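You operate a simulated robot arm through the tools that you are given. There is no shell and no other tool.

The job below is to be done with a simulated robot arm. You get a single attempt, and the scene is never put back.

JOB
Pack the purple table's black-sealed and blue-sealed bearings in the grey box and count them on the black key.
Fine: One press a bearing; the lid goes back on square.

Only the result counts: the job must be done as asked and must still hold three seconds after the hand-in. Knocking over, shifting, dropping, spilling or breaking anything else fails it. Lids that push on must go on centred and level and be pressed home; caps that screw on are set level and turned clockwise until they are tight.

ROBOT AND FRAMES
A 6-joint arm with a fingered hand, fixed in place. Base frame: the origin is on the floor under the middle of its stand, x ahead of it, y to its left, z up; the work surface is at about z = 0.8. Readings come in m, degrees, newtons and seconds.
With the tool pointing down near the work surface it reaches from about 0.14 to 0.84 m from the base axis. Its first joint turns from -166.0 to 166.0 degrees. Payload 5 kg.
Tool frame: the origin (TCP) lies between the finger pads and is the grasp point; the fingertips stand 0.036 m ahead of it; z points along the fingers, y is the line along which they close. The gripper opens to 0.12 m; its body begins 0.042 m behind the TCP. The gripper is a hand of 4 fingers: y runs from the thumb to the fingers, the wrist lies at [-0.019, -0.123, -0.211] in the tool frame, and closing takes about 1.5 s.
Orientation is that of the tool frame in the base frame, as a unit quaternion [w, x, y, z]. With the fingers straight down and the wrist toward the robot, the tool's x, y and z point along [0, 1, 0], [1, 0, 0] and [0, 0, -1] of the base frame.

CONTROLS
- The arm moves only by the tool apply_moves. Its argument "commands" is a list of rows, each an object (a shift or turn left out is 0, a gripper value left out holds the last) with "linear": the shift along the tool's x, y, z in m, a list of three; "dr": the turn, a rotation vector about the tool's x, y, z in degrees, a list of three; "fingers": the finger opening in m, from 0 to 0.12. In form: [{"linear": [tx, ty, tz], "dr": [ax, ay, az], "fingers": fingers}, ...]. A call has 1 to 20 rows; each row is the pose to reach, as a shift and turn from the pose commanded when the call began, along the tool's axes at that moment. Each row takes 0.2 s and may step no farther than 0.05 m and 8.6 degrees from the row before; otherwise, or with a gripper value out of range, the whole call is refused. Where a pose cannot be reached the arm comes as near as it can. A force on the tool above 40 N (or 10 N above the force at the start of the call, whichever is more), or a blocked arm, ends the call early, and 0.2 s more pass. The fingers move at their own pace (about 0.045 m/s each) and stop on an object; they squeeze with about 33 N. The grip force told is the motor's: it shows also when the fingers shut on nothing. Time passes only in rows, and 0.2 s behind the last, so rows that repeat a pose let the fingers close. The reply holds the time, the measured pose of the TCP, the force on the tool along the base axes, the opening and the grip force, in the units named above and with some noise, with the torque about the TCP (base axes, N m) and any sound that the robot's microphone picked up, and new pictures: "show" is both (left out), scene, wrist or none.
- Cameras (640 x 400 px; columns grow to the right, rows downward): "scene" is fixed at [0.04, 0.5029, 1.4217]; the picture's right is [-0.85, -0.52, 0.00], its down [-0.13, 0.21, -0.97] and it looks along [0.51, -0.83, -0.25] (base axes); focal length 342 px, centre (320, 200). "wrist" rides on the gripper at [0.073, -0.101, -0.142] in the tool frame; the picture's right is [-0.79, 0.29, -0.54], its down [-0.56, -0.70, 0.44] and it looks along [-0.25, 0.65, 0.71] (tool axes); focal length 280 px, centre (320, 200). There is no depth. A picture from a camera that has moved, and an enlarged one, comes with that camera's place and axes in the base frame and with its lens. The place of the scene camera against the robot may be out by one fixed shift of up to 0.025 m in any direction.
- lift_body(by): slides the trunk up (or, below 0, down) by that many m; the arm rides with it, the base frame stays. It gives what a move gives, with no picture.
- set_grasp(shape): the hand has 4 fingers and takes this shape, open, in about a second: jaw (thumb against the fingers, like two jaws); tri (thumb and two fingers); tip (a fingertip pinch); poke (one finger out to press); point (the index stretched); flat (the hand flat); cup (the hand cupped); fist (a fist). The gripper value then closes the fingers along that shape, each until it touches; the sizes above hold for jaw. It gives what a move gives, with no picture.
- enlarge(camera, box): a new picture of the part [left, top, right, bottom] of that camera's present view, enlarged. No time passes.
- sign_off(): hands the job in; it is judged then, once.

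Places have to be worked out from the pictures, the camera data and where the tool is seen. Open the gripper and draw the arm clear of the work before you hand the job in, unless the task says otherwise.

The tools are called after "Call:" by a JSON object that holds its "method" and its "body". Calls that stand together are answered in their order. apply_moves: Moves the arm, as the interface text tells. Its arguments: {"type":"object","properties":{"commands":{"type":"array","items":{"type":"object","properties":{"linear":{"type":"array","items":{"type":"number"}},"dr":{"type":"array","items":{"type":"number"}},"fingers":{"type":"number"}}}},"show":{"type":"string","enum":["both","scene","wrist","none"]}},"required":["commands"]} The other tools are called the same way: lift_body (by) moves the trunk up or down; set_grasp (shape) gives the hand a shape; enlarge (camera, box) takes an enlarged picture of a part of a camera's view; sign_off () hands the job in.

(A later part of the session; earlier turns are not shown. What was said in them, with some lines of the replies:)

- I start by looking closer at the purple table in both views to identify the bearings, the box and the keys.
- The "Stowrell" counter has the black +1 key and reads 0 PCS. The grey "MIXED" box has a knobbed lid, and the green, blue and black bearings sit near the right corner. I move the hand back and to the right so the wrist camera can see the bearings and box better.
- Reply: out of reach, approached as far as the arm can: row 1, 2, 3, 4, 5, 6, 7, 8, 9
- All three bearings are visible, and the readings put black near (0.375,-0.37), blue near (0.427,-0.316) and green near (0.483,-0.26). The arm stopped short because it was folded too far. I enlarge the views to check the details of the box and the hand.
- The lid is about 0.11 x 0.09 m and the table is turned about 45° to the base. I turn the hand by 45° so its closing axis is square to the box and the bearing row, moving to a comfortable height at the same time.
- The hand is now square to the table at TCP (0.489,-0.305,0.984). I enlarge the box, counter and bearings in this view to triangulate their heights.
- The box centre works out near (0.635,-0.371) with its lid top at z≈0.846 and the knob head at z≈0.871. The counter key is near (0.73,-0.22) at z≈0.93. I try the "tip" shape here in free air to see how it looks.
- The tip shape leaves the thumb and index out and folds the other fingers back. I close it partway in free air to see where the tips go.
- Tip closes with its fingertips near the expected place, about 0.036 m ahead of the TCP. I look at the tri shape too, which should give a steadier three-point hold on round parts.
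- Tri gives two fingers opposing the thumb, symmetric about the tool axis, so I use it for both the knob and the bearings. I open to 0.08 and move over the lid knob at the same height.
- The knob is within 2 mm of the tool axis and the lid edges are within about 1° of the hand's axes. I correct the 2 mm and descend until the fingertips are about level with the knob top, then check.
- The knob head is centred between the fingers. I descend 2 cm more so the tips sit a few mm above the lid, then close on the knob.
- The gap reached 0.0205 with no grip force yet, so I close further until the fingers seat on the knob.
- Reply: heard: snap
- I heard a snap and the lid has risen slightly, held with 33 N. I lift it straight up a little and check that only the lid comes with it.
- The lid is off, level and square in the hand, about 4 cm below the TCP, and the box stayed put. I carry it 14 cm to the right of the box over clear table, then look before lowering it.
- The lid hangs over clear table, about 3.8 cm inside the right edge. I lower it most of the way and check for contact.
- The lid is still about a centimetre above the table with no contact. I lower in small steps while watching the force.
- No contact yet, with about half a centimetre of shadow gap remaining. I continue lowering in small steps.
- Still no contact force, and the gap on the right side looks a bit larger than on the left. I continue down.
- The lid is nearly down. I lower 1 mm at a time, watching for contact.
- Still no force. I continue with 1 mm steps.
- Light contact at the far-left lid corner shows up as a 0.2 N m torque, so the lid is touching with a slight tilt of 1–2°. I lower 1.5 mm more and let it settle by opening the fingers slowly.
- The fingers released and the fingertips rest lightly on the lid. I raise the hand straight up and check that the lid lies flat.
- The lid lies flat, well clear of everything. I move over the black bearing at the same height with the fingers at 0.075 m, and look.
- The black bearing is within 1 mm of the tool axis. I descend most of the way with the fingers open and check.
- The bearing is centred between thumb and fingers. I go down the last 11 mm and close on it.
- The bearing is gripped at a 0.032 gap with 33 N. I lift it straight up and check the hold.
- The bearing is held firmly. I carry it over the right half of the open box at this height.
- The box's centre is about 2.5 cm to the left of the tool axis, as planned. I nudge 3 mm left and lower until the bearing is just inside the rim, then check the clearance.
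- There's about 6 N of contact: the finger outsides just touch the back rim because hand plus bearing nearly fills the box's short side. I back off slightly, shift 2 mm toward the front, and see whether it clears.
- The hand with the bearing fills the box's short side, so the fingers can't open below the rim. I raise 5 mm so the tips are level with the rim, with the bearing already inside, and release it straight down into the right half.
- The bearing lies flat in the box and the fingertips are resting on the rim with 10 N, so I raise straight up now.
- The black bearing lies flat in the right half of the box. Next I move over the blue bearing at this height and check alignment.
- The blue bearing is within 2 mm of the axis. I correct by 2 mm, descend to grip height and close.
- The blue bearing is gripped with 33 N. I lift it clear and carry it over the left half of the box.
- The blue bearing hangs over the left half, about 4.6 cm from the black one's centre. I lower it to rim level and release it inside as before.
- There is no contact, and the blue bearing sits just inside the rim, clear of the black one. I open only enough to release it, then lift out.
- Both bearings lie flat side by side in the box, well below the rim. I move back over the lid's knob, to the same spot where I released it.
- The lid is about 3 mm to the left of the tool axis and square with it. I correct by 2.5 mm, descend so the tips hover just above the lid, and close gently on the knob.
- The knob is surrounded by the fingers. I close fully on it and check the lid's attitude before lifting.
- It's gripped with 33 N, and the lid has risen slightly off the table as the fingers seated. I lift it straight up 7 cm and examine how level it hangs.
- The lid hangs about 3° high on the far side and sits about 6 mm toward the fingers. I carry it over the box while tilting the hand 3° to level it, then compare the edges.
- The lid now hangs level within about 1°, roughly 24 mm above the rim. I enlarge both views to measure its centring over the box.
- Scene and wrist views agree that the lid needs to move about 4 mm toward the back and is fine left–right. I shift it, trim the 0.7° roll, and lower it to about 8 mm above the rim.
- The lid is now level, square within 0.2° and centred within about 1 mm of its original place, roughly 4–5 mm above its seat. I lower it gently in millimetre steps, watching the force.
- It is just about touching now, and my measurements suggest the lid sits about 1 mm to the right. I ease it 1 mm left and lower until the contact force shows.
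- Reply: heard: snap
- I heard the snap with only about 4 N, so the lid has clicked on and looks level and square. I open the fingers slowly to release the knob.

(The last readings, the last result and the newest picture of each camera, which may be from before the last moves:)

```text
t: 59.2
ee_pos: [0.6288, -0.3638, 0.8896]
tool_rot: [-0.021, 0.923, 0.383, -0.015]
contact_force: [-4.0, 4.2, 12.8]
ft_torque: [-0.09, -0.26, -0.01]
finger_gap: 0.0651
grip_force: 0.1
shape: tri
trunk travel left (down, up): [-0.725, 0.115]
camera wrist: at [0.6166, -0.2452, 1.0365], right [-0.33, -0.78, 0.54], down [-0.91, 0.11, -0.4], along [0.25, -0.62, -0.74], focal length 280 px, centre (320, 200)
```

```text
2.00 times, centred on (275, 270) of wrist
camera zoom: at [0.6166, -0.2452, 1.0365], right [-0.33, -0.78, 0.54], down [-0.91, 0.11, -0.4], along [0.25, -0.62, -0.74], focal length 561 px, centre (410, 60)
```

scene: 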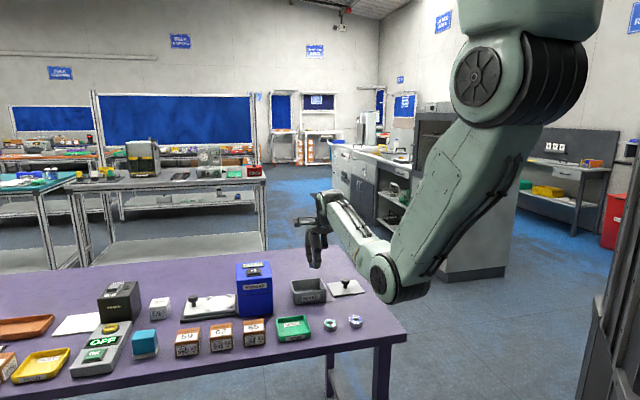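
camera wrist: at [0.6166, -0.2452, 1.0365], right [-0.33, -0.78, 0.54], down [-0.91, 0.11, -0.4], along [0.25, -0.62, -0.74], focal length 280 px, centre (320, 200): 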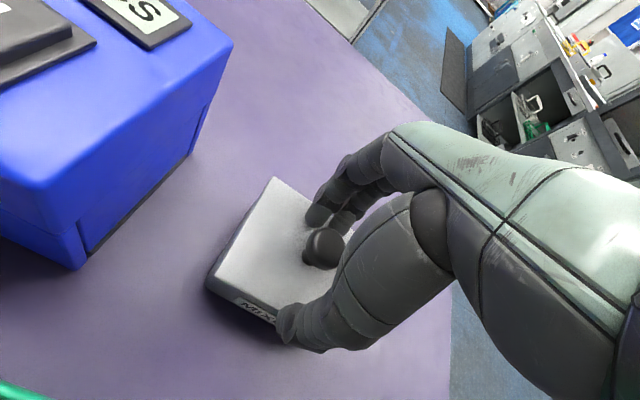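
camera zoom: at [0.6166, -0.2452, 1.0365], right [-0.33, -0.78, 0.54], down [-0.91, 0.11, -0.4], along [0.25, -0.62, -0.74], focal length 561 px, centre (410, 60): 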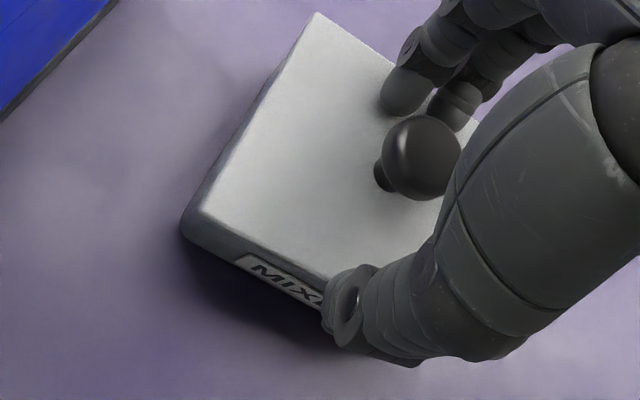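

The knob is free and the fingertips lightly press on the lid as they open. I lift straight up and undo the tilt on the way.

Call:
{"method": "apply_moves", "body": {"commands": [{"linear": [0, -0.0005, -0.01], "fingers": 0.07}, {"linear": [0, -0.001, -0.025], "fingers": 0.075}, {"linear": [0, -0.002, -0.05], "dr": [-1, 0.2, 0], "fingers": 0.08}, {"linear": [0, -0.003, -0.08], "dr": [-2, 0.5, 0], "fingers": 0.08}, {"linear": [0, -0.004, -0.1], "dr": [-3, 0.7, 0], "fingers": 0.08}, {"linear": [0, -0.004, -0.1], "dr": [-3, 0.7, 0], "fingers": 0.08}], "show": "both"}}

Call:
{"method": "enlarge", "body": {"camera": "scene", "box": [280, 245, 350, 310]}}

Call:
{"method": "enlarge", "body": {"camera": "wrist", "box": [140, 180, 340, 400]}}

```text
t: 60.6
ee_pos: [0.633, -0.3656, 0.988]
tool_rot: [0.0, 0.924, 0.382, 0.0]
contact_force: [0.7, 0.0, -0.4]
ft_torque: [0.03, 0.0, 0.03]
finger_gap: 0.0798
grip_force: 0.1
shape: tri
trunk travel left (down, up): [-0.725, 0.115]
camera wrist: at [0.6139, -0.2414, 1.1304], right [-0.35, -0.76, 0.54], down [-0.89, 0.1, -0.44], along [0.28, -0.64, -0.71], focal length 280 px, centre (320, 200)
```

scene: 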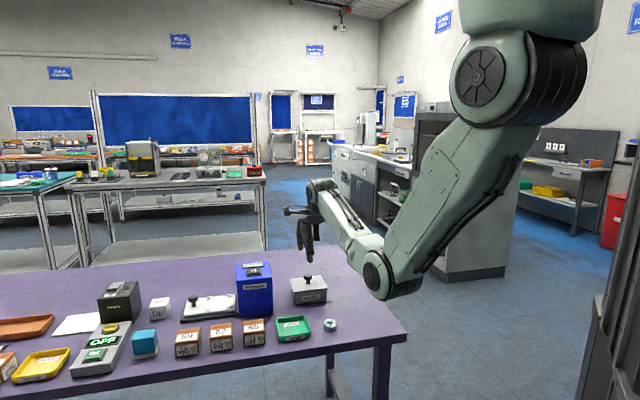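
wrist: 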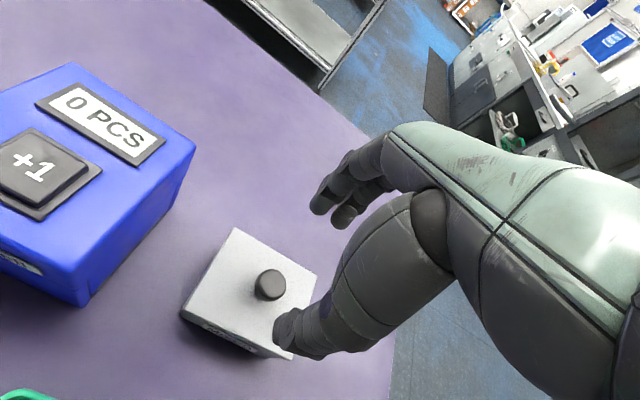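

```text
6.15 times, centred on (315, 278) of scene
camera zoom: at [0.04, 0.5029, 1.4217], right [-0.85, -0.52, 0.0], down [-0.13, 0.21, -0.97], along [0.51, -0.83, -0.25], focal length 2104 px, centre (351, -277)
```

zoom: 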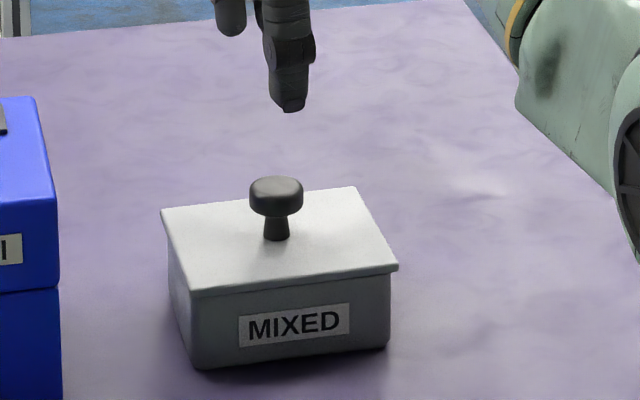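

```text
1.82 times, centred on (240, 290) of wrist
camera zoom: at [0.6139, -0.2414, 1.1304], right [-0.35, -0.76, 0.54], down [-0.89, 0.1, -0.44], along [0.28, -0.64, -0.71], focal length 510 px, centre (466, 36)
```

zoom: 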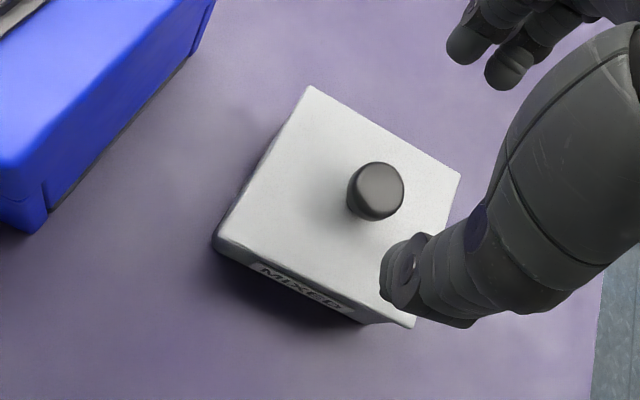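

The lid sits square and level on the box. I switch to the poke shape to press it home and then press the key, and first look at where the extended finger points.

Call:
{"method": "set_grasp", "body": {"shape": "poke"}}

Call:
{"method": "apply_moves", "body": {"commands": [{"linear": [0, 0, 0]}, {"linear": [0, 0, 0]}], "show": "both"}}

Call:
{"method": "enlarge", "body": {"camera": "scene", "box": [260, 170, 370, 310]}}

Call:
{"method": "enlarge", "body": {"camera": "wrist", "box": [180, 150, 420, 400]}}

```text
t: 61.5
ee_pos: [0.6324, -0.364, 0.988]
tool_rot: [-0.001, 0.924, 0.382, 0.001]
contact_force: [0.0, -0.3, 0.1]
ft_torque: [0.01, 0.0, -0.01]
finger_gap: 0.0001
grip_force: 0.0
shape: poke
trunk travel left (down, up): [-0.725, 0.115]
```

```text
t: 62.1
ee_pos: [0.6328, -0.3654, 0.9885]
tool_rot: [0.0, 0.924, 0.383, 0.0]
contact_force: [-0.7, -0.9, -0.2]
ft_torque: [-0.02, -0.02, 0.05]
finger_gap: 0.0001
grip_force: 0.1
shape: poke
trunk travel left (down, up): [-0.725, 0.115]
camera wrist: at [0.6138, -0.2414, 1.1306], right [-0.35, -0.76, 0.54], down [-0.89, 0.1, -0.44], along [0.28, -0.64, -0.71], focal length 280 px, centre (320, 200)
```

scene: 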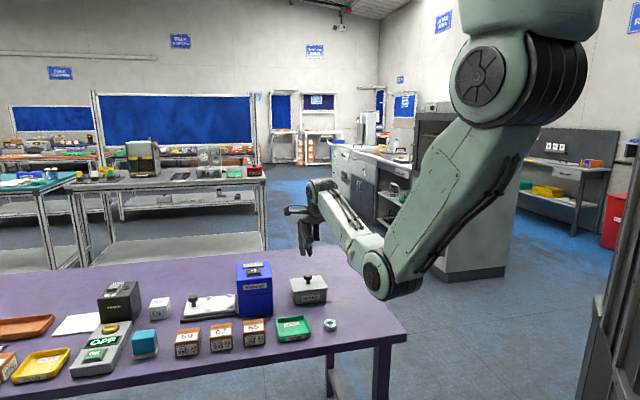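
wrist: 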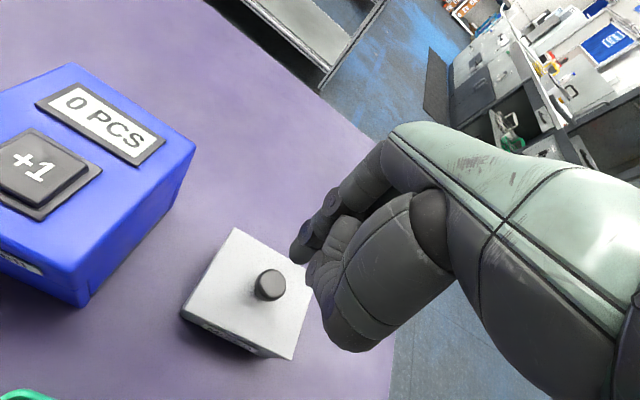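

```text
2.86 times, centred on (315, 240) of scene
camera zoom: at [0.04, 0.5029, 1.4217], right [-0.85, -0.52, 0.0], down [-0.13, 0.21, -0.97], along [0.51, -0.83, -0.25], focal length 977 px, centre (334, 86)
```

zoom: 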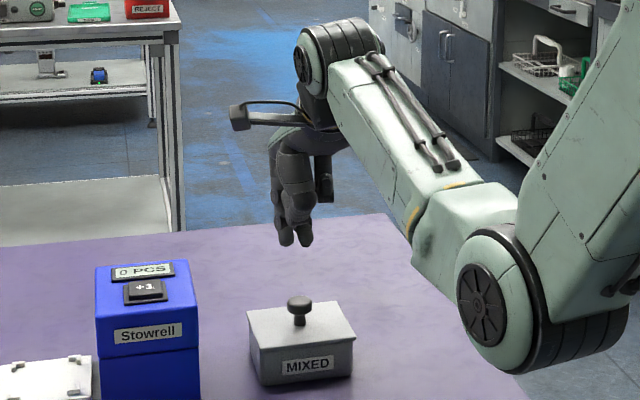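

```text
1.60 times, centred on (300, 275) of wrist
camera zoom: at [0.6138, -0.2414, 1.1306], right [-0.35, -0.76, 0.54], down [-0.89, 0.1, -0.44], along [0.28, -0.64, -0.71], focal length 449 px, centre (352, 80)
```

zoom: 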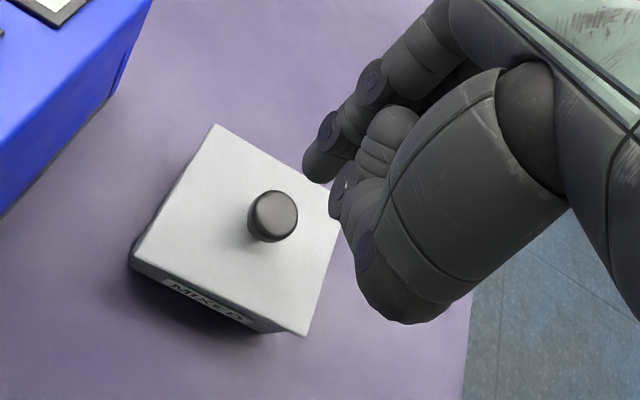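

I enlarge the hand further to find which fingertip is lowest in this shape.

Call:
{"method": "enlarge", "body": {"camera": "scene", "box": [290, 205, 340, 265]}}

Call:
{"method": "enlarge", "body": {"camera": "wrist", "box": [270, 190, 370, 290]}}

```text
6.67 times, centred on (315, 235) of scene
camera zoom: at [0.04, 0.5029, 1.4217], right [-0.85, -0.52, 0.0], down [-0.13, 0.21, -0.97], along [0.51, -0.83, -0.25], focal length 2279 px, centre (353, -33)
```

zoom: 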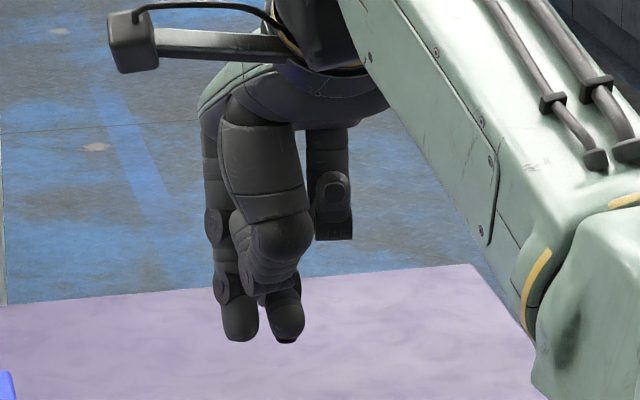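

```text
4.00 times, centred on (320, 240) of wrist
camera zoom: at [0.6138, -0.2414, 1.1306], right [-0.35, -0.76, 0.54], down [-0.89, 0.1, -0.44], along [0.28, -0.64, -0.71], focal length 1122 px, centre (320, 40)
```

zoom: 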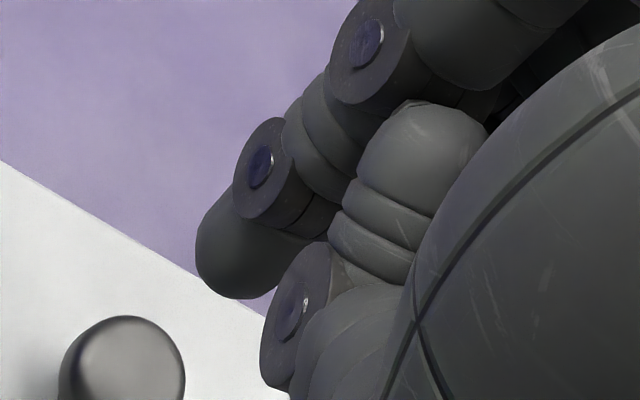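

The lid centre matches the box within about 0.5 mm. In this shape two fingertips point straight down around the TCP axis, so I centre them over the knob and descend to just above it.

Call:
{"method": "apply_moves", "body": {"commands": [{"linear": [-0.0026, 0.003, 0.02]}, {"linear": [-0.0026, 0.003, 0.045]}, {"linear": [-0.0026, 0.003, 0.06]}, {"linear": [-0.0026, 0.003, 0.065]}, {"linear": [-0.0026, 0.003, 0.065]}], "show": "wrist"}}

Call:
{"method": "enlarge", "body": {"camera": "scene", "box": [280, 230, 350, 300]}}

Call:
{"method": "enlarge", "body": {"camera": "wrist", "box": [220, 190, 360, 340]}}

```text
t: 63.3
ee_pos: [0.6331, -0.3688, 0.9226]
tool_rot: [-0.001, 0.924, 0.382, 0.001]
contact_force: [-0.6, 0.4, 0.2]
ft_torque: [-0.01, -0.03, 0.02]
finger_gap: 0.0001
grip_force: 0.1
shape: poke
trunk travel left (down, up): [-0.725, 0.115]
camera wrist: at [0.6144, -0.2453, 1.0651], right [-0.35, -0.76, 0.54], down [-0.89, 0.1, -0.44], along [0.28, -0.64, -0.71], focal length 280 px, centre (320, 200)
```

wrist: 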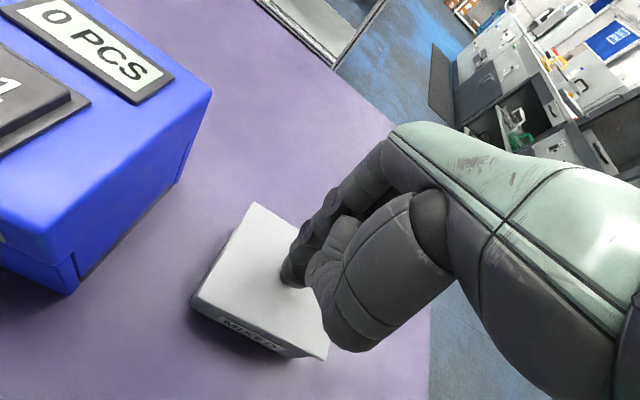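

```text
5.71 times, centred on (315, 265) of scene
camera zoom: at [0.04, 0.5029, 1.4217], right [-0.85, -0.52, 0.0], down [-0.13, 0.21, -0.97], along [0.51, -0.83, -0.25], focal length 1953 px, centre (349, -171)
```

zoom: 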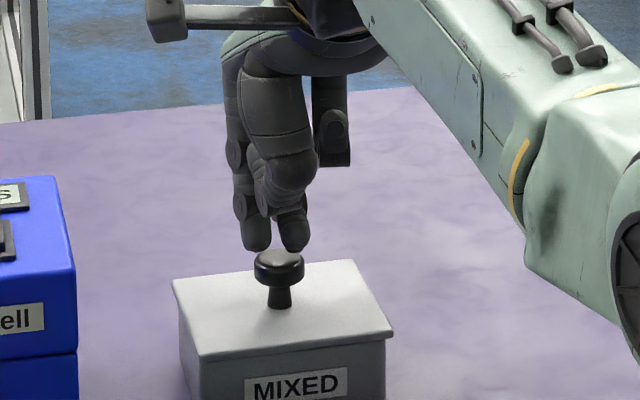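

```text
2.67 times, centred on (290, 265) of wrist
camera zoom: at [0.6144, -0.2453, 1.0651], right [-0.35, -0.76, 0.54], down [-0.89, 0.1, -0.44], along [0.28, -0.64, -0.71], focal length 748 px, centre (400, 27)
```

zoom: 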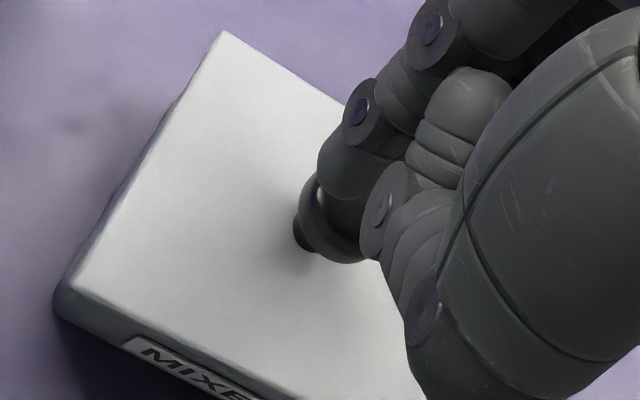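

The fingertips straddle the knob top symmetrically, a centimetre above it. I press down in small steps until the force rises.

Call:
{"method": "apply_moves", "body": {"commands": [{"linear": [-0.001, -0.001, 0.004]}, {"linear": [-0.001, -0.001, 0.007]}, {"linear": [-0.001, -0.001, 0.009]}, {"linear": [-0.001, -0.001, 0.01]}, {"linear": [-0.001, -0.001, 0.01]}], "show": "none"}}

Call:
{"method": "enlarge", "body": {"camera": "scene", "box": [280, 240, 350, 310]}}

```text
t: 64.5
ee_pos: [0.6316, -0.3694, 0.9186]
tool_rot: [0.004, 0.924, 0.383, 0.002]
contact_force: [6.7, -3.3, 26.4]
ft_torque: [-0.28, 0.02, 0.07]
finger_gap: 0.0
grip_force: 0.1
shape: poke
trunk travel left (down, up): [-0.725, 0.115]
```

```text
5.71 times, centred on (315, 275) of scene
camera zoom: at [0.04, 0.5029, 1.4217], right [-0.85, -0.52, 0.0], down [-0.13, 0.21, -0.97], along [0.51, -0.83, -0.25], focal length 1953 px, centre (349, -229)
```

zoom: 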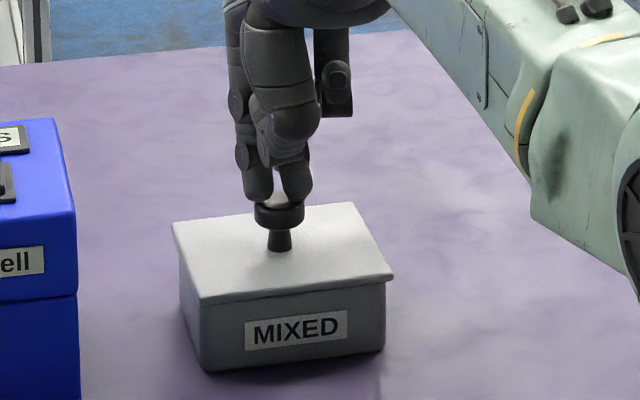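

26 N is pressing straight down on the knob and nothing further clicked, so the lid is home. I lift off.

Call:
{"method": "apply_moves", "body": {"commands": [{"linear": [0.001, 0.001, -0.01]}, {"linear": [0.001, 0.001, -0.035]}, {"linear": [0.001, 0.001, -0.06]}, {"linear": [0.001, 0.001, -0.08]}, {"linear": [0.001, 0.001, -0.08]}], "show": "wrist"}}

Call:
{"method": "enlarge", "body": {"camera": "scene", "box": [280, 245, 350, 310]}}

Call:
{"method": "enlarge", "body": {"camera": "wrist", "box": [0, 50, 240, 300]}}

```text
t: 65.7
ee_pos: [0.632, -0.3674, 0.9929]
tool_rot: [0.0, 0.924, 0.383, 0.001]
contact_force: [1.0, -0.2, 0.4]
ft_torque: [0.01, 0.04, -0.03]
finger_gap: 0.0002
grip_force: 0.0
shape: poke
trunk travel left (down, up): [-0.725, 0.115]
camera wrist: at [0.6136, -0.2451, 1.1352], right [-0.35, -0.76, 0.54], down [-0.89, 0.1, -0.44], along [0.28, -0.64, -0.71], focal length 280 px, centre (320, 200)
```

wrist: 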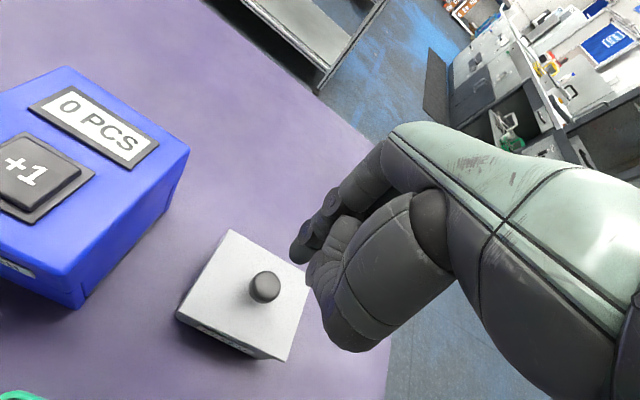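

```text
6.15 times, centred on (315, 278) of scene
camera zoom: at [0.04, 0.5029, 1.4217], right [-0.85, -0.52, 0.0], down [-0.13, 0.21, -0.97], along [0.51, -0.83, -0.25], focal length 2104 px, centre (351, -277)
```

zoom: 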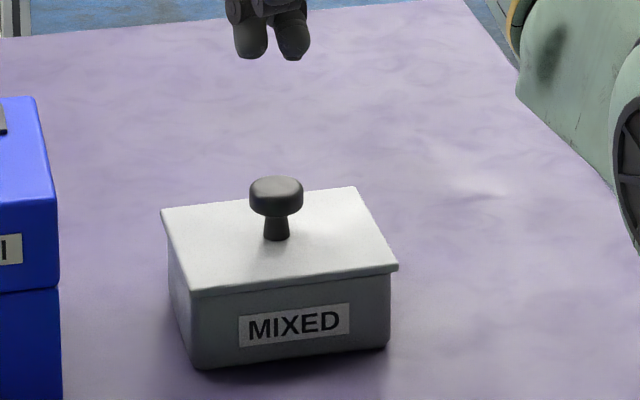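

```text
1.60 times, centred on (120, 175) of wrist
camera zoom: at [0.6136, -0.2451, 1.1352], right [-0.35, -0.76, 0.54], down [-0.89, 0.1, -0.44], along [0.28, -0.64, -0.71], focal length 449 px, centre (640, 240)
```

zoom: 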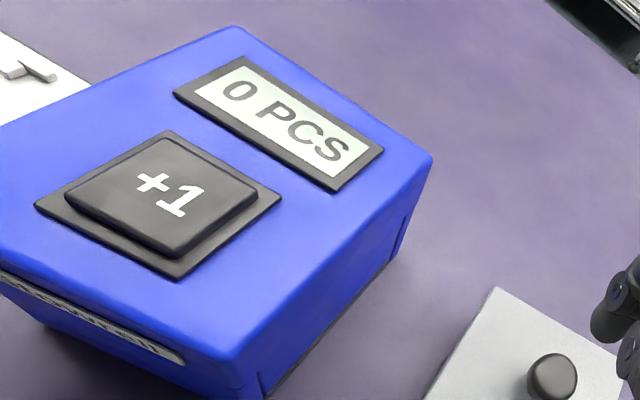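

The lid is unchanged and seated. The +1 key's centre works out at about (0.177, -0.031) from the TCP in tool axes. I move the fingertips over it, slightly higher, and look.

Call:
{"method": "apply_moves", "body": {"commands": [{"linear": [0.04, -0.006, -0.01]}, {"linear": [0.08, -0.013, -0.01]}, {"linear": [0.12, -0.019, -0.01]}, {"linear": [0.16, -0.025, -0.01]}, {"linear": [0.181, -0.029, -0.01]}, {"linear": [0.181, -0.029, -0.01]}, {"linear": [0.181, -0.029, -0.01]}], "show": "both"}}

Call:
{"method": "enlarge", "body": {"camera": "scene", "box": [220, 210, 300, 290]}}

Call:
{"method": "enlarge", "body": {"camera": "wrist", "box": [200, 180, 380, 380]}}

```text
t: 67.3
ee_pos: [0.739, -0.2201, 1.0032]
tool_rot: [-0.001, 0.924, 0.383, 0.001]
contact_force: [-0.3, -0.1, -0.8]
ft_torque: [-0.01, -0.03, -0.05]
finger_gap: 0.0
grip_force: 0.0
shape: poke
trunk travel left (down, up): [-0.725, 0.115]
camera wrist: at [0.7213, -0.097, 1.1469], right [-0.35, -0.76, 0.54], down [-0.89, 0.1, -0.44], along [0.28, -0.64, -0.71], focal length 280 px, centre (320, 200)
```

scene: 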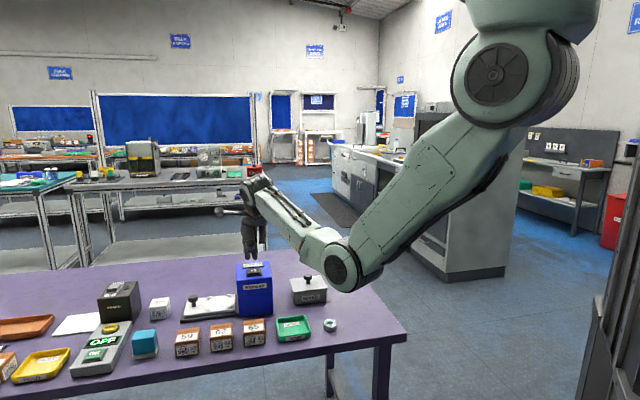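
wrist: 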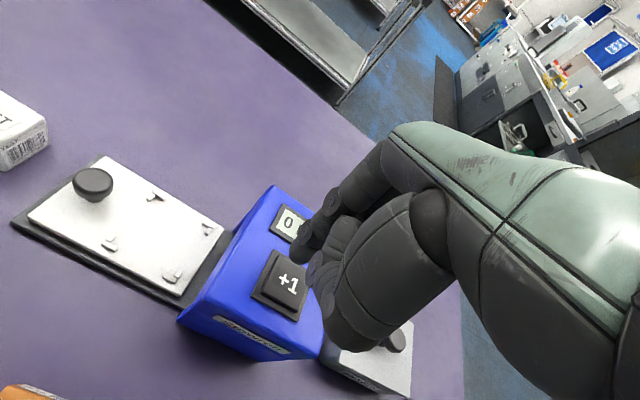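

```text
5.00 times, centred on (260, 250) of scene
camera zoom: at [0.04, 0.5029, 1.4217], right [-0.85, -0.52, 0.0], down [-0.13, 0.21, -0.97], along [0.51, -0.83, -0.25], focal length 1709 px, centre (620, -50)
```

zoom: 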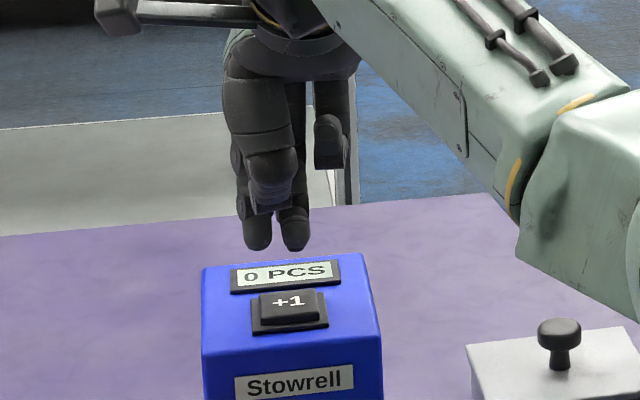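

```text
2.00 times, centred on (290, 280) of wrist
camera zoom: at [0.7213, -0.097, 1.1469], right [-0.35, -0.76, 0.54], down [-0.89, 0.1, -0.44], along [0.28, -0.64, -0.71], focal length 561 px, centre (380, 40)
```

zoom: 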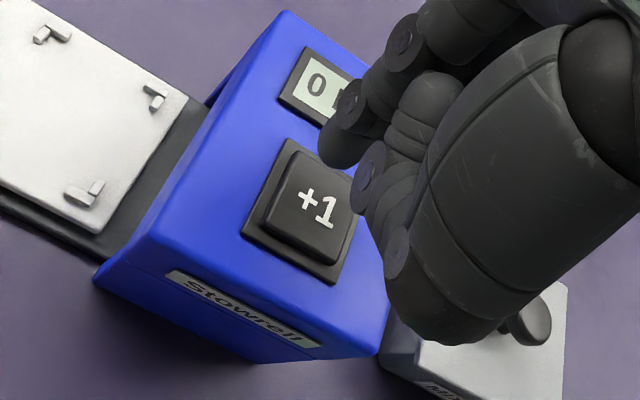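

The right fingertip will land about 8 mm right of the key's centre, on the key. I shift 2 mm to centre the pair better and descend close to the key top.

Call:
{"method": "apply_moves", "body": {"commands": [{"linear": [-0.002, -0.002, 0.008]}, {"linear": [-0.002, -0.002, 0.016]}, {"linear": [-0.002, -0.002, 0.02]}, {"linear": [-0.002, -0.002, 0.02]}], "show": "wrist"}}

Call:
{"method": "enlarge", "body": {"camera": "scene", "box": [225, 220, 295, 290]}}

Call:
{"method": "enlarge", "body": {"camera": "wrist", "box": [220, 180, 360, 330]}}

```text
t: 68.3
ee_pos: [0.7366, -0.2213, 0.9832]
tool_rot: [0.001, 0.924, 0.383, 0.0]
contact_force: [-0.1, 0.0, -0.9]
ft_torque: [0.0, 0.0, 0.02]
finger_gap: 0.0
grip_force: 0.1
shape: poke
trunk travel left (down, up): [-0.725, 0.115]
camera wrist: at [0.7181, -0.0977, 1.126], right [-0.35, -0.76, 0.54], down [-0.89, 0.1, -0.44], along [0.28, -0.64, -0.71], focal length 280 px, centre (320, 200)
```

wrist: 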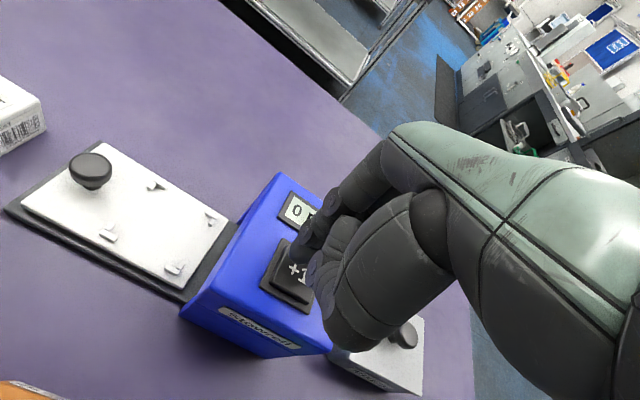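

```text
5.71 times, centred on (260, 255) of scene
camera zoom: at [0.04, 0.5029, 1.4217], right [-0.85, -0.52, 0.0], down [-0.13, 0.21, -0.97], along [0.51, -0.83, -0.25], focal length 1953 px, centre (663, -114)
```

zoom: 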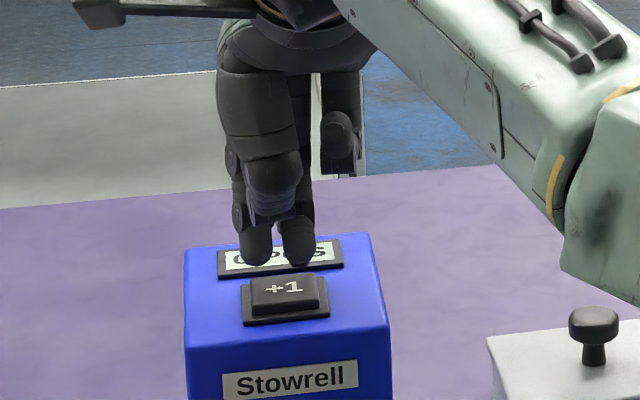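

```text
2.67 times, centred on (290, 255) of wrist
camera zoom: at [0.7181, -0.0977, 1.126], right [-0.35, -0.76, 0.54], down [-0.89, 0.1, -0.44], along [0.28, -0.64, -0.71], focal length 748 px, centre (400, 53)
```

zoom: 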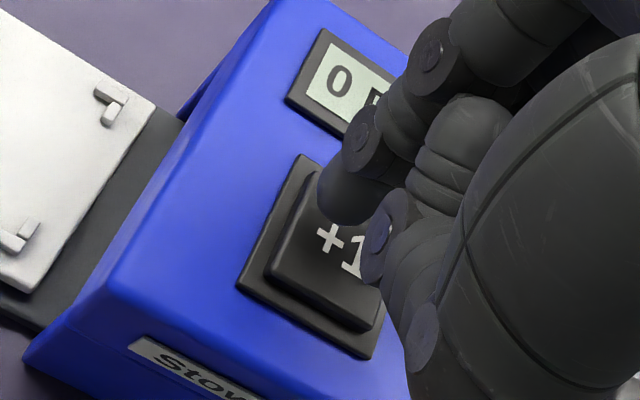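

The fingertips are just above the key, with the right one well inside its face. I press in fine steps, watching the force and sound.

Call:
{"method": "apply_moves", "body": {"commands": [{"linear": [0, 0, 0.002]}, {"linear": [0, 0, 0.004]}, {"linear": [0, 0, 0.006]}, {"linear": [0, 0, 0.007]}, {"linear": [0, 0, 0.007]}], "show": "wrist"}}

Call:
{"method": "enlarge", "body": {"camera": "scene", "box": [225, 220, 295, 290]}}

```text
t: 69.5
ee_pos: [0.7367, -0.2208, 0.9757]
tool_rot: [0.0, 0.924, 0.383, 0.0]
contact_force: [0.7, -0.3, 0.3]
ft_torque: [-0.04, 0.02, 0.02]
finger_gap: 0.0002
grip_force: 0.1
shape: poke
trunk travel left (down, up): [-0.725, 0.115]
camera wrist: at [0.7182, -0.0969, 1.118], right [-0.35, -0.76, 0.54], down [-0.89, 0.1, -0.44], along [0.28, -0.64, -0.71], focal length 280 px, centre (320, 200)
```

wrist: 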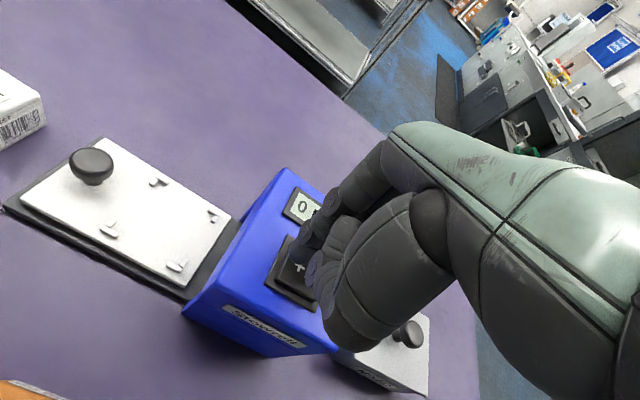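

```text
5.71 times, centred on (260, 255) of scene
camera zoom: at [0.04, 0.5029, 1.4217], right [-0.85, -0.52, 0.0], down [-0.13, 0.21, -0.97], along [0.51, -0.83, -0.25], focal length 1953 px, centre (663, -114)
```

zoom: 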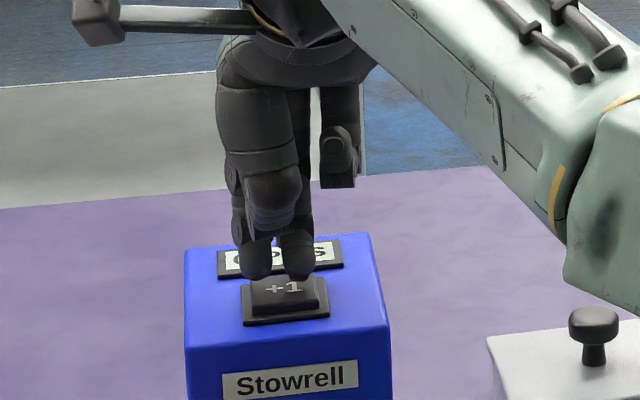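

No contact yet and the display still reads 0. I go down another 3 mm in half-millimetre to one-millimetre steps.

Call:
{"method": "apply_moves", "body": {"commands": [{"linear": [0, 0, 0.001]}, {"linear": [0, 0, 0.002]}, {"linear": [0, 0, 0.003]}, {"linear": [0, 0, 0.003]}], "show": "none"}}

Call:
{"method": "enlarge", "body": {"camera": "scene", "box": [225, 220, 295, 290]}}

```text
t: 70.5
ee_pos: [0.7378, -0.22, 0.9724]
tool_rot: [0.0, 0.924, 0.382, 0.0]
contact_force: [-0.2, 0.6, 0.4]
ft_torque: [0.02, 0.02, -0.05]
finger_gap: 0.0003
grip_force: 0.1
shape: poke
trunk travel left (down, up): [-0.725, 0.115]
```

```text
5.71 times, centred on (260, 255) of scene
camera zoom: at [0.04, 0.5029, 1.4217], right [-0.85, -0.52, 0.0], down [-0.13, 0.21, -0.97], along [0.51, -0.83, -0.25], focal length 1953 px, centre (663, -114)
```

zoom: 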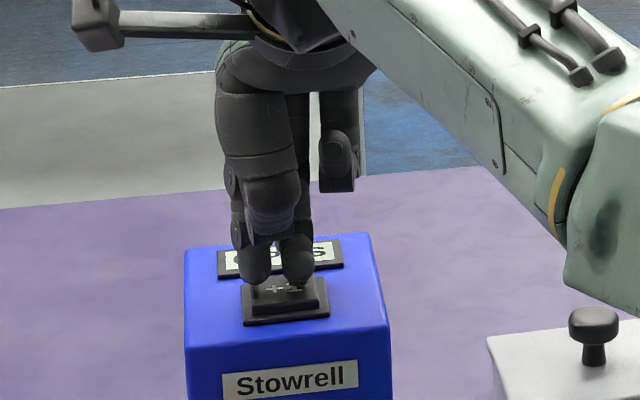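

Still no contact at TCP z 0.972. I continue down 4 mm in 1 mm steps.

Call:
{"method": "apply_moves", "body": {"commands": [{"linear": [0, 0, 0.001]}, {"linear": [0, 0, 0.002]}, {"linear": [0, 0, 0.003]}, {"linear": [0, 0, 0.003]}], "show": "none"}}

Call:
{"method": "enlarge", "body": {"camera": "scene", "box": [225, 220, 295, 290]}}

```text
t: 71.5
ee_pos: [0.738, -0.2197, 0.97]
tool_rot: [0.0, 0.924, 0.383, 0.0]
contact_force: [0.4, 0.2, 2.0]
ft_torque: [-0.06, 0.01, 0.05]
finger_gap: 0.0
grip_force: 0.1
shape: poke
trunk travel left (down, up): [-0.725, 0.115]
```

```text
5.71 times, centred on (260, 255) of scene
camera zoom: at [0.04, 0.5029, 1.4217], right [-0.85, -0.52, 0.0], down [-0.13, 0.21, -0.97], along [0.51, -0.83, -0.25], focal length 1953 px, centre (663, -114)
```

zoom: 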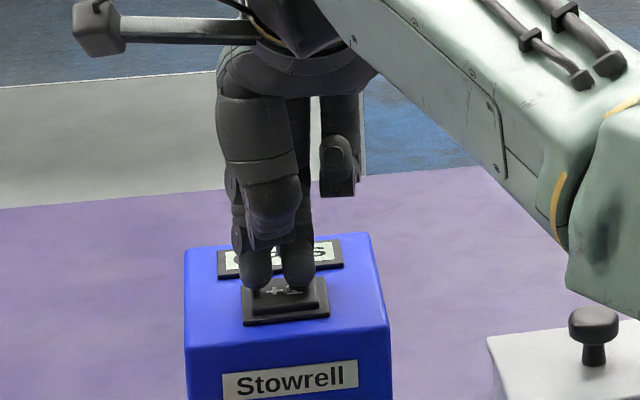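

Contact has begun at 2 N. I press another 2 mm and listen for the click.

Call:
{"method": "apply_moves", "body": {"commands": [{"linear": [0, 0, 0.001]}, {"linear": [0, 0, 0.002]}, {"linear": [0, 0, 0.002]}], "show": "none"}}

Call:
{"method": "enlarge", "body": {"camera": "scene", "box": [225, 220, 295, 290]}}

```text
t: 72.3
ee_pos: [0.737, -0.2201, 0.9681]
tool_rot: [0.001, 0.924, 0.383, 0.0]
contact_force: [-1.2, 0.2, 3.7]
ft_torque: [-0.05, 0.07, 0.0]
finger_gap: 0.0
grip_force: 0.1
shape: poke
trunk travel left (down, up): [-0.725, 0.115]
heard: click
```

```text
5.71 times, centred on (260, 255) of scene
camera zoom: at [0.04, 0.5029, 1.4217], right [-0.85, -0.52, 0.0], down [-0.13, 0.21, -0.97], along [0.51, -0.83, -0.25], focal length 1953 px, centre (663, -114)
```

zoom: 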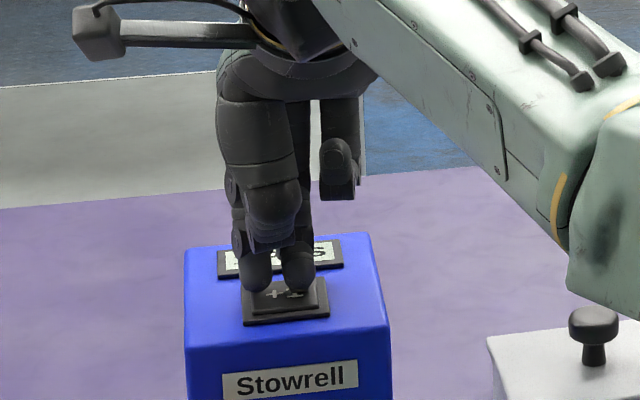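

I heard one click at 3.7 N. I raise the finger well clear of the key so it fully releases, and check the display.

Call:
{"method": "apply_moves", "body": {"commands": [{"linear": [0, 0, -0.01]}, {"linear": [0, 0, -0.025]}, {"linear": [0, 0, -0.04]}, {"linear": [0, 0, -0.04]}, {"linear": [0, 0, -0.04]}], "show": "wrist"}}

Call:
{"method": "enlarge", "body": {"camera": "scene", "box": [225, 220, 295, 290]}}

```text
t: 73.5
ee_pos: [0.7364, -0.2199, 1.008]
tool_rot: [0.001, 0.924, 0.383, 0.0]
contact_force: [0.2, -0.1, -0.8]
ft_torque: [0.02, -0.01, -0.03]
finger_gap: 0.0
grip_force: 0.0
shape: poke
trunk travel left (down, up): [-0.725, 0.115]
camera wrist: at [0.7178, -0.0965, 1.1513], right [-0.35, -0.76, 0.54], down [-0.89, 0.1, -0.44], along [0.28, -0.64, -0.71], focal length 280 px, centre (320, 200)
```

wrist: 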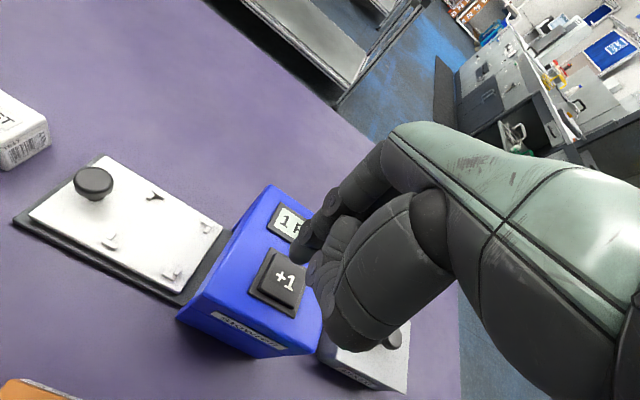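

```text
5.71 times, centred on (260, 255) of scene
camera zoom: at [0.04, 0.5029, 1.4217], right [-0.85, -0.52, 0.0], down [-0.13, 0.21, -0.97], along [0.51, -0.83, -0.25], focal length 1953 px, centre (663, -114)
```

zoom: 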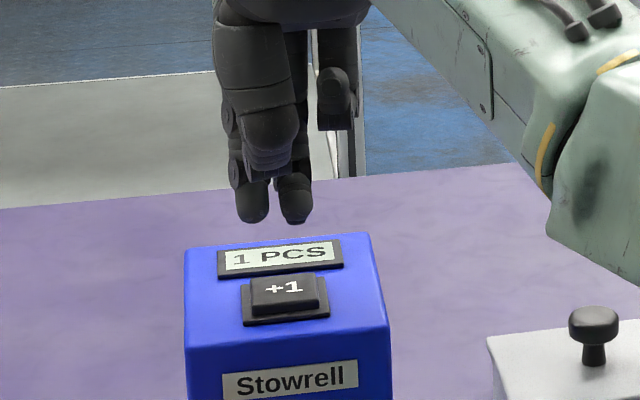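

The display reads 1 PCS. I make the second press the same way, going down 40 mm to the same depth and staying monotonic.

Call:
{"method": "apply_moves", "body": {"commands": [{"linear": [0, 0, 0.015]}, {"linear": [0, 0, 0.028]}, {"linear": [0, 0, 0.035]}, {"linear": [0, 0, 0.037]}, {"linear": [0, 0, 0.0385]}, {"linear": [0, 0, 0.04]}, {"linear": [0, 0, 0.04]}], "show": "none"}}

Call:
{"method": "enlarge", "body": {"camera": "scene", "box": [225, 220, 295, 290]}}

```text
t: 75.1
ee_pos: [0.7365, -0.2211, 0.9684]
tool_rot: [0.001, 0.924, 0.383, 0.0]
contact_force: [1.6, -0.2, 3.5]
ft_torque: [-0.03, -0.01, 0.02]
finger_gap: 0.0
grip_force: 0.0
shape: poke
trunk travel left (down, up): [-0.725, 0.115]
heard: click
```

```text
5.71 times, centred on (260, 255) of scene
camera zoom: at [0.04, 0.5029, 1.4217], right [-0.85, -0.52, 0.0], down [-0.13, 0.21, -0.97], along [0.51, -0.83, -0.25], focal length 1953 px, centre (663, -114)
```

zoom: 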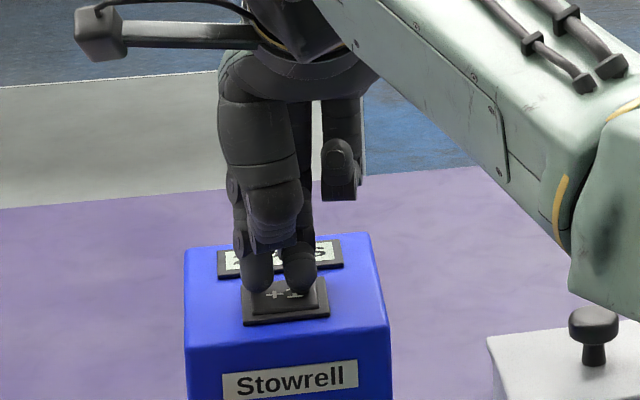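

I heard the second click. I lift straight up and well clear, then check the display.

Call:
{"method": "apply_moves", "body": {"commands": [{"linear": [0, 0, -0.01]}, {"linear": [0, 0, -0.03]}, {"linear": [0, 0, -0.06]}, {"linear": [0, 0, -0.1]}, {"linear": [0, 0, -0.14]}, {"linear": [0, 0, -0.14]}], "show": "both"}}

Call:
{"method": "enlarge", "body": {"camera": "scene", "box": [225, 230, 355, 330]}}

```text
t: 76.5
ee_pos: [0.7375, -0.2215, 1.106]
tool_rot: [0.0, 0.924, 0.383, -0.001]
contact_force: [-0.9, 0.4, 0.1]
ft_torque: [-0.01, 0.01, -0.04]
finger_gap: 0.0001
grip_force: 0.0
shape: poke
trunk travel left (down, up): [-0.725, 0.115]
camera wrist: at [0.7186, -0.0986, 1.249], right [-0.35, -0.76, 0.54], down [-0.89, 0.1, -0.44], along [0.28, -0.64, -0.71], focal length 280 px, centre (320, 200)
```

scene: 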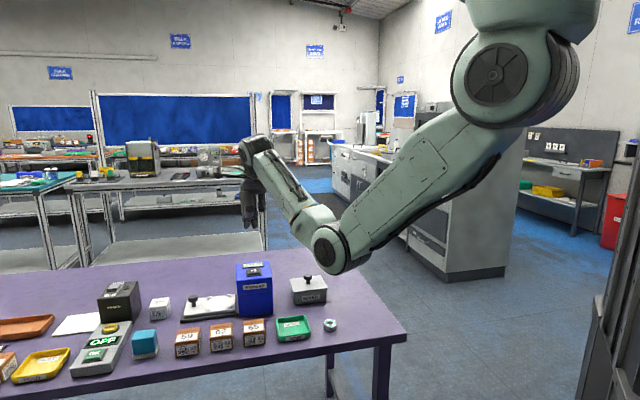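
wrist: 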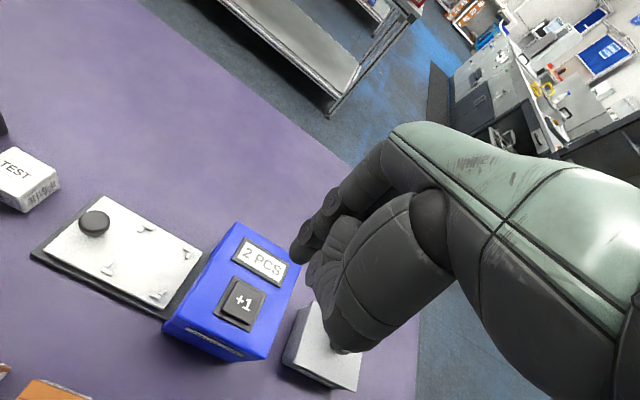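

```text
4.00 times, centred on (290, 280) of scene
camera zoom: at [0.04, 0.5029, 1.4217], right [-0.85, -0.52, 0.0], down [-0.13, 0.21, -0.97], along [0.51, -0.83, -0.25], focal length 1367 px, centre (440, -120)
```

zoom: 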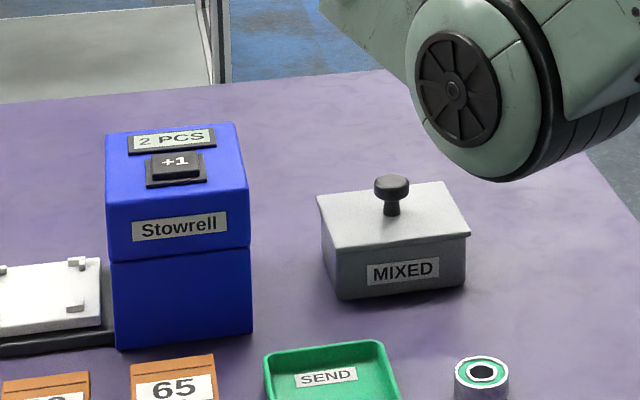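

The display reads 2 PCS, the lid is square, and nothing else has moved. Before finishing, I raise the arm and look along the rest of the purple table to be sure no other black- or blue-sealed bearing is there.

Call:
{"method": "apply_moves", "body": {"commands": [{"linear": [0, 0, -0.04], "dr": [0, 0, 0]}, {"linear": [0, 0, -0.08], "dr": [0, 0, -4]}, {"linear": [0.02, -0.03, -0.11], "dr": [0, 0, -9]}, {"linear": [0.04, -0.065, -0.13], "dr": [0, 0, -15]}, {"linear": [0.062, -0.102, -0.145], "dr": [0, 0, -21]}, {"linear": [0.084, -0.14, -0.154], "dr": [0, 0, -27]}, {"linear": [0.106, -0.18, -0.154], "dr": [0, 0, -33]}, {"linear": [0.126, -0.218, -0.154], "dr": [0, 0, -39]}, {"linear": [0.146, -0.254, -0.154], "dr": [0, 0, -45]}, {"linear": [0.1644, -0.288, -0.154], "dr": [0, 0, -45]}, {"linear": [0.1644, -0.288, -0.154], "dr": [0, 0, -45]}], "show": "both"}}

Call:
{"method": "set_grasp", "body": {"shape": "jaw"}}

```text
t: 78.9
ee_pos: [0.6798, 0.1017, 1.2307]
tool_rot: [0.0, 0.706, 0.708, 0.002]
contact_force: [-0.3, -0.7, 0.0]
ft_torque: [0.01, 0.02, 0.01]
finger_gap: 0.0001
grip_force: 0.1
shape: poke
out of reach, approached as far as the arm can: row 6, 7, 8, 9, 10, 11
trunk travel left (down, up): [-0.725, 0.115]
camera wrist: at [0.5808, 0.174, 1.3729], right [0.29, -0.79, 0.54], down [-0.7, -0.56, -0.45], along [0.66, -0.25, -0.71], focal length 280 px, centre (320, 200)
```

scene: 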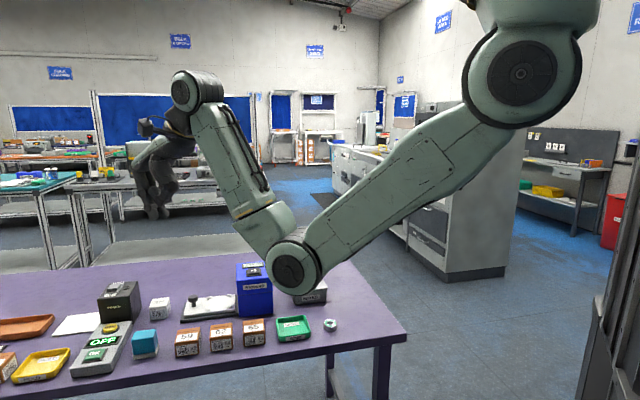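
wrist: 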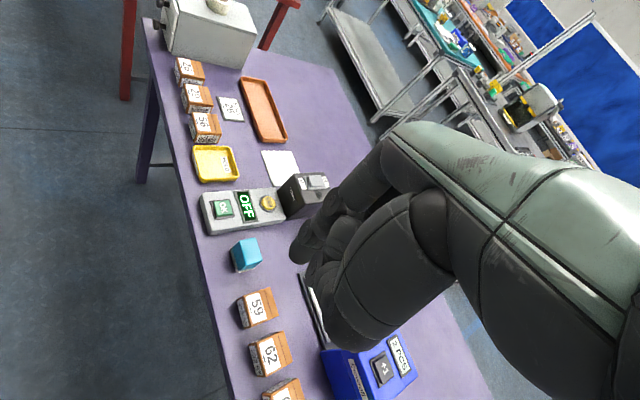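

```text
t: 79.8
ee_pos: [0.6808, 0.1015, 1.2301]
tool_rot: [0.001, 0.707, 0.708, 0.001]
contact_force: [0.3, 0.5, 0.5]
ft_torque: [-0.04, -0.02, 0.02]
finger_gap: 0.12
grip_force: 0.1
shape: jaw
trunk travel left (down, up): [-0.725, 0.115]
```

Call:
{"method": "enlarge", "body": {"camera": "wrist", "box": [130, 0, 390, 200]}}

Call:
{"method": "enlarge", "body": {"camera": "scene", "box": [220, 240, 400, 340]}}

Call:
{"method": "enlarge", "body": {"camera": "scene", "box": [0, 270, 220, 390]}}

```text
2.00 times, centred on (260, 100) of wrist
camera zoom: at [0.5807, 0.1753, 1.3728], right [0.29, -0.79, 0.54], down [-0.7, -0.56, -0.44], along [0.66, -0.25, -0.71], focal length 561 px, centre (440, 400)
```

zoom: 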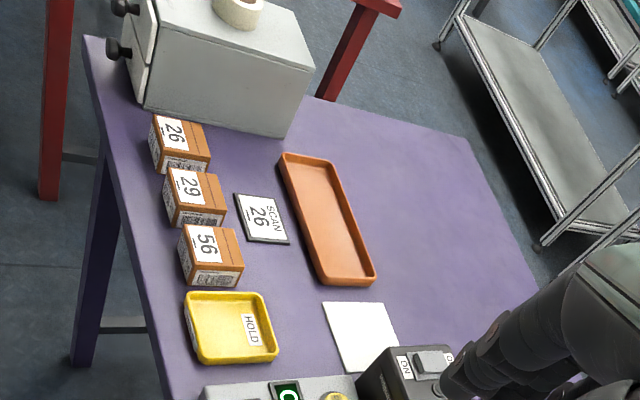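

```text
3.56 times, centred on (310, 290) of scene
camera zoom: at [0.04, 0.5029, 1.4217], right [-0.85, -0.52, 0.0], down [-0.13, 0.21, -0.97], along [0.51, -0.83, -0.25], focal length 1216 px, centre (356, -120)
```

zoom: 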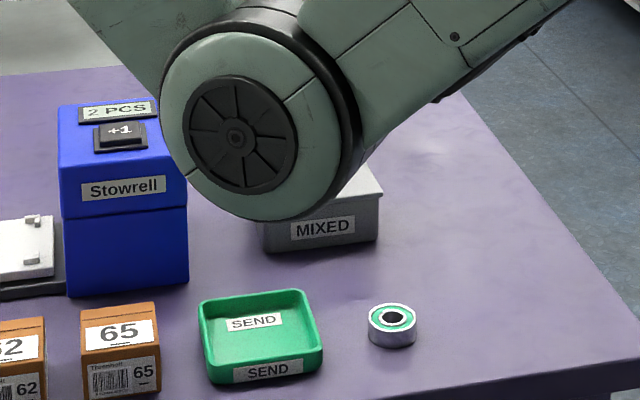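

```text
2.91 times, centred on (110, 330) of scene
camera zoom: at [0.04, 0.5029, 1.4217], right [-0.85, -0.52, 0.0], down [-0.13, 0.21, -0.97], along [0.51, -0.83, -0.25], focal length 994 px, centre (931, -178)
```

zoom: 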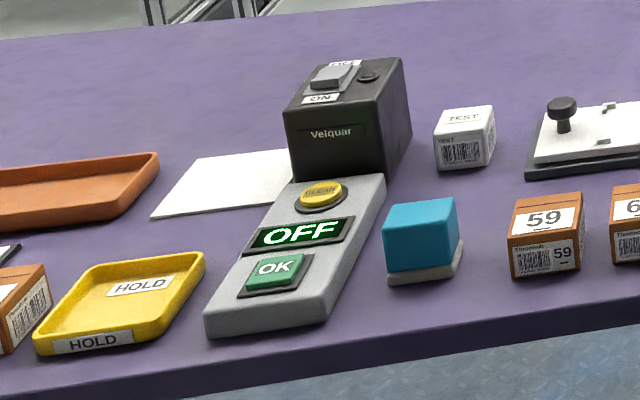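

No other bearings are on the purple table. The counter reads 2 PCS, the green bearing is untouched, the lid is on square, and the hand is open and well above the work. I hand the job in.

Call:
{"method": "sign_off", "body": {}}

```text
The job is handed in.
```

The black-sealed and blue-sealed bearings are in the grey "MIXED" box, and the counter reads 2 PCS, from one press of the black +1 key per bearing. I've handed the job in; no verdict has come back.

- **Lid:** it snapped back on. By my measurements it is level and within about 1 mm of centre. I then pressed it down with about 26 N and heard no further click.
- **Bearings:** the hand was too wide to open below the box rim, so I released each bearing from about rim height. They fell roughly 3 cm and landed flat, side by side.
- **Box:** the fingertips leaned on the rim with about 10 N when I released the first bearing. The box may have moved a millimetre or two.
- **Everything else:** I saw no other black- or blue-sealed bearings on the purple table. The green-sealed bearing and the other items looked undisturbed. The hand is open and raised clear of the work.
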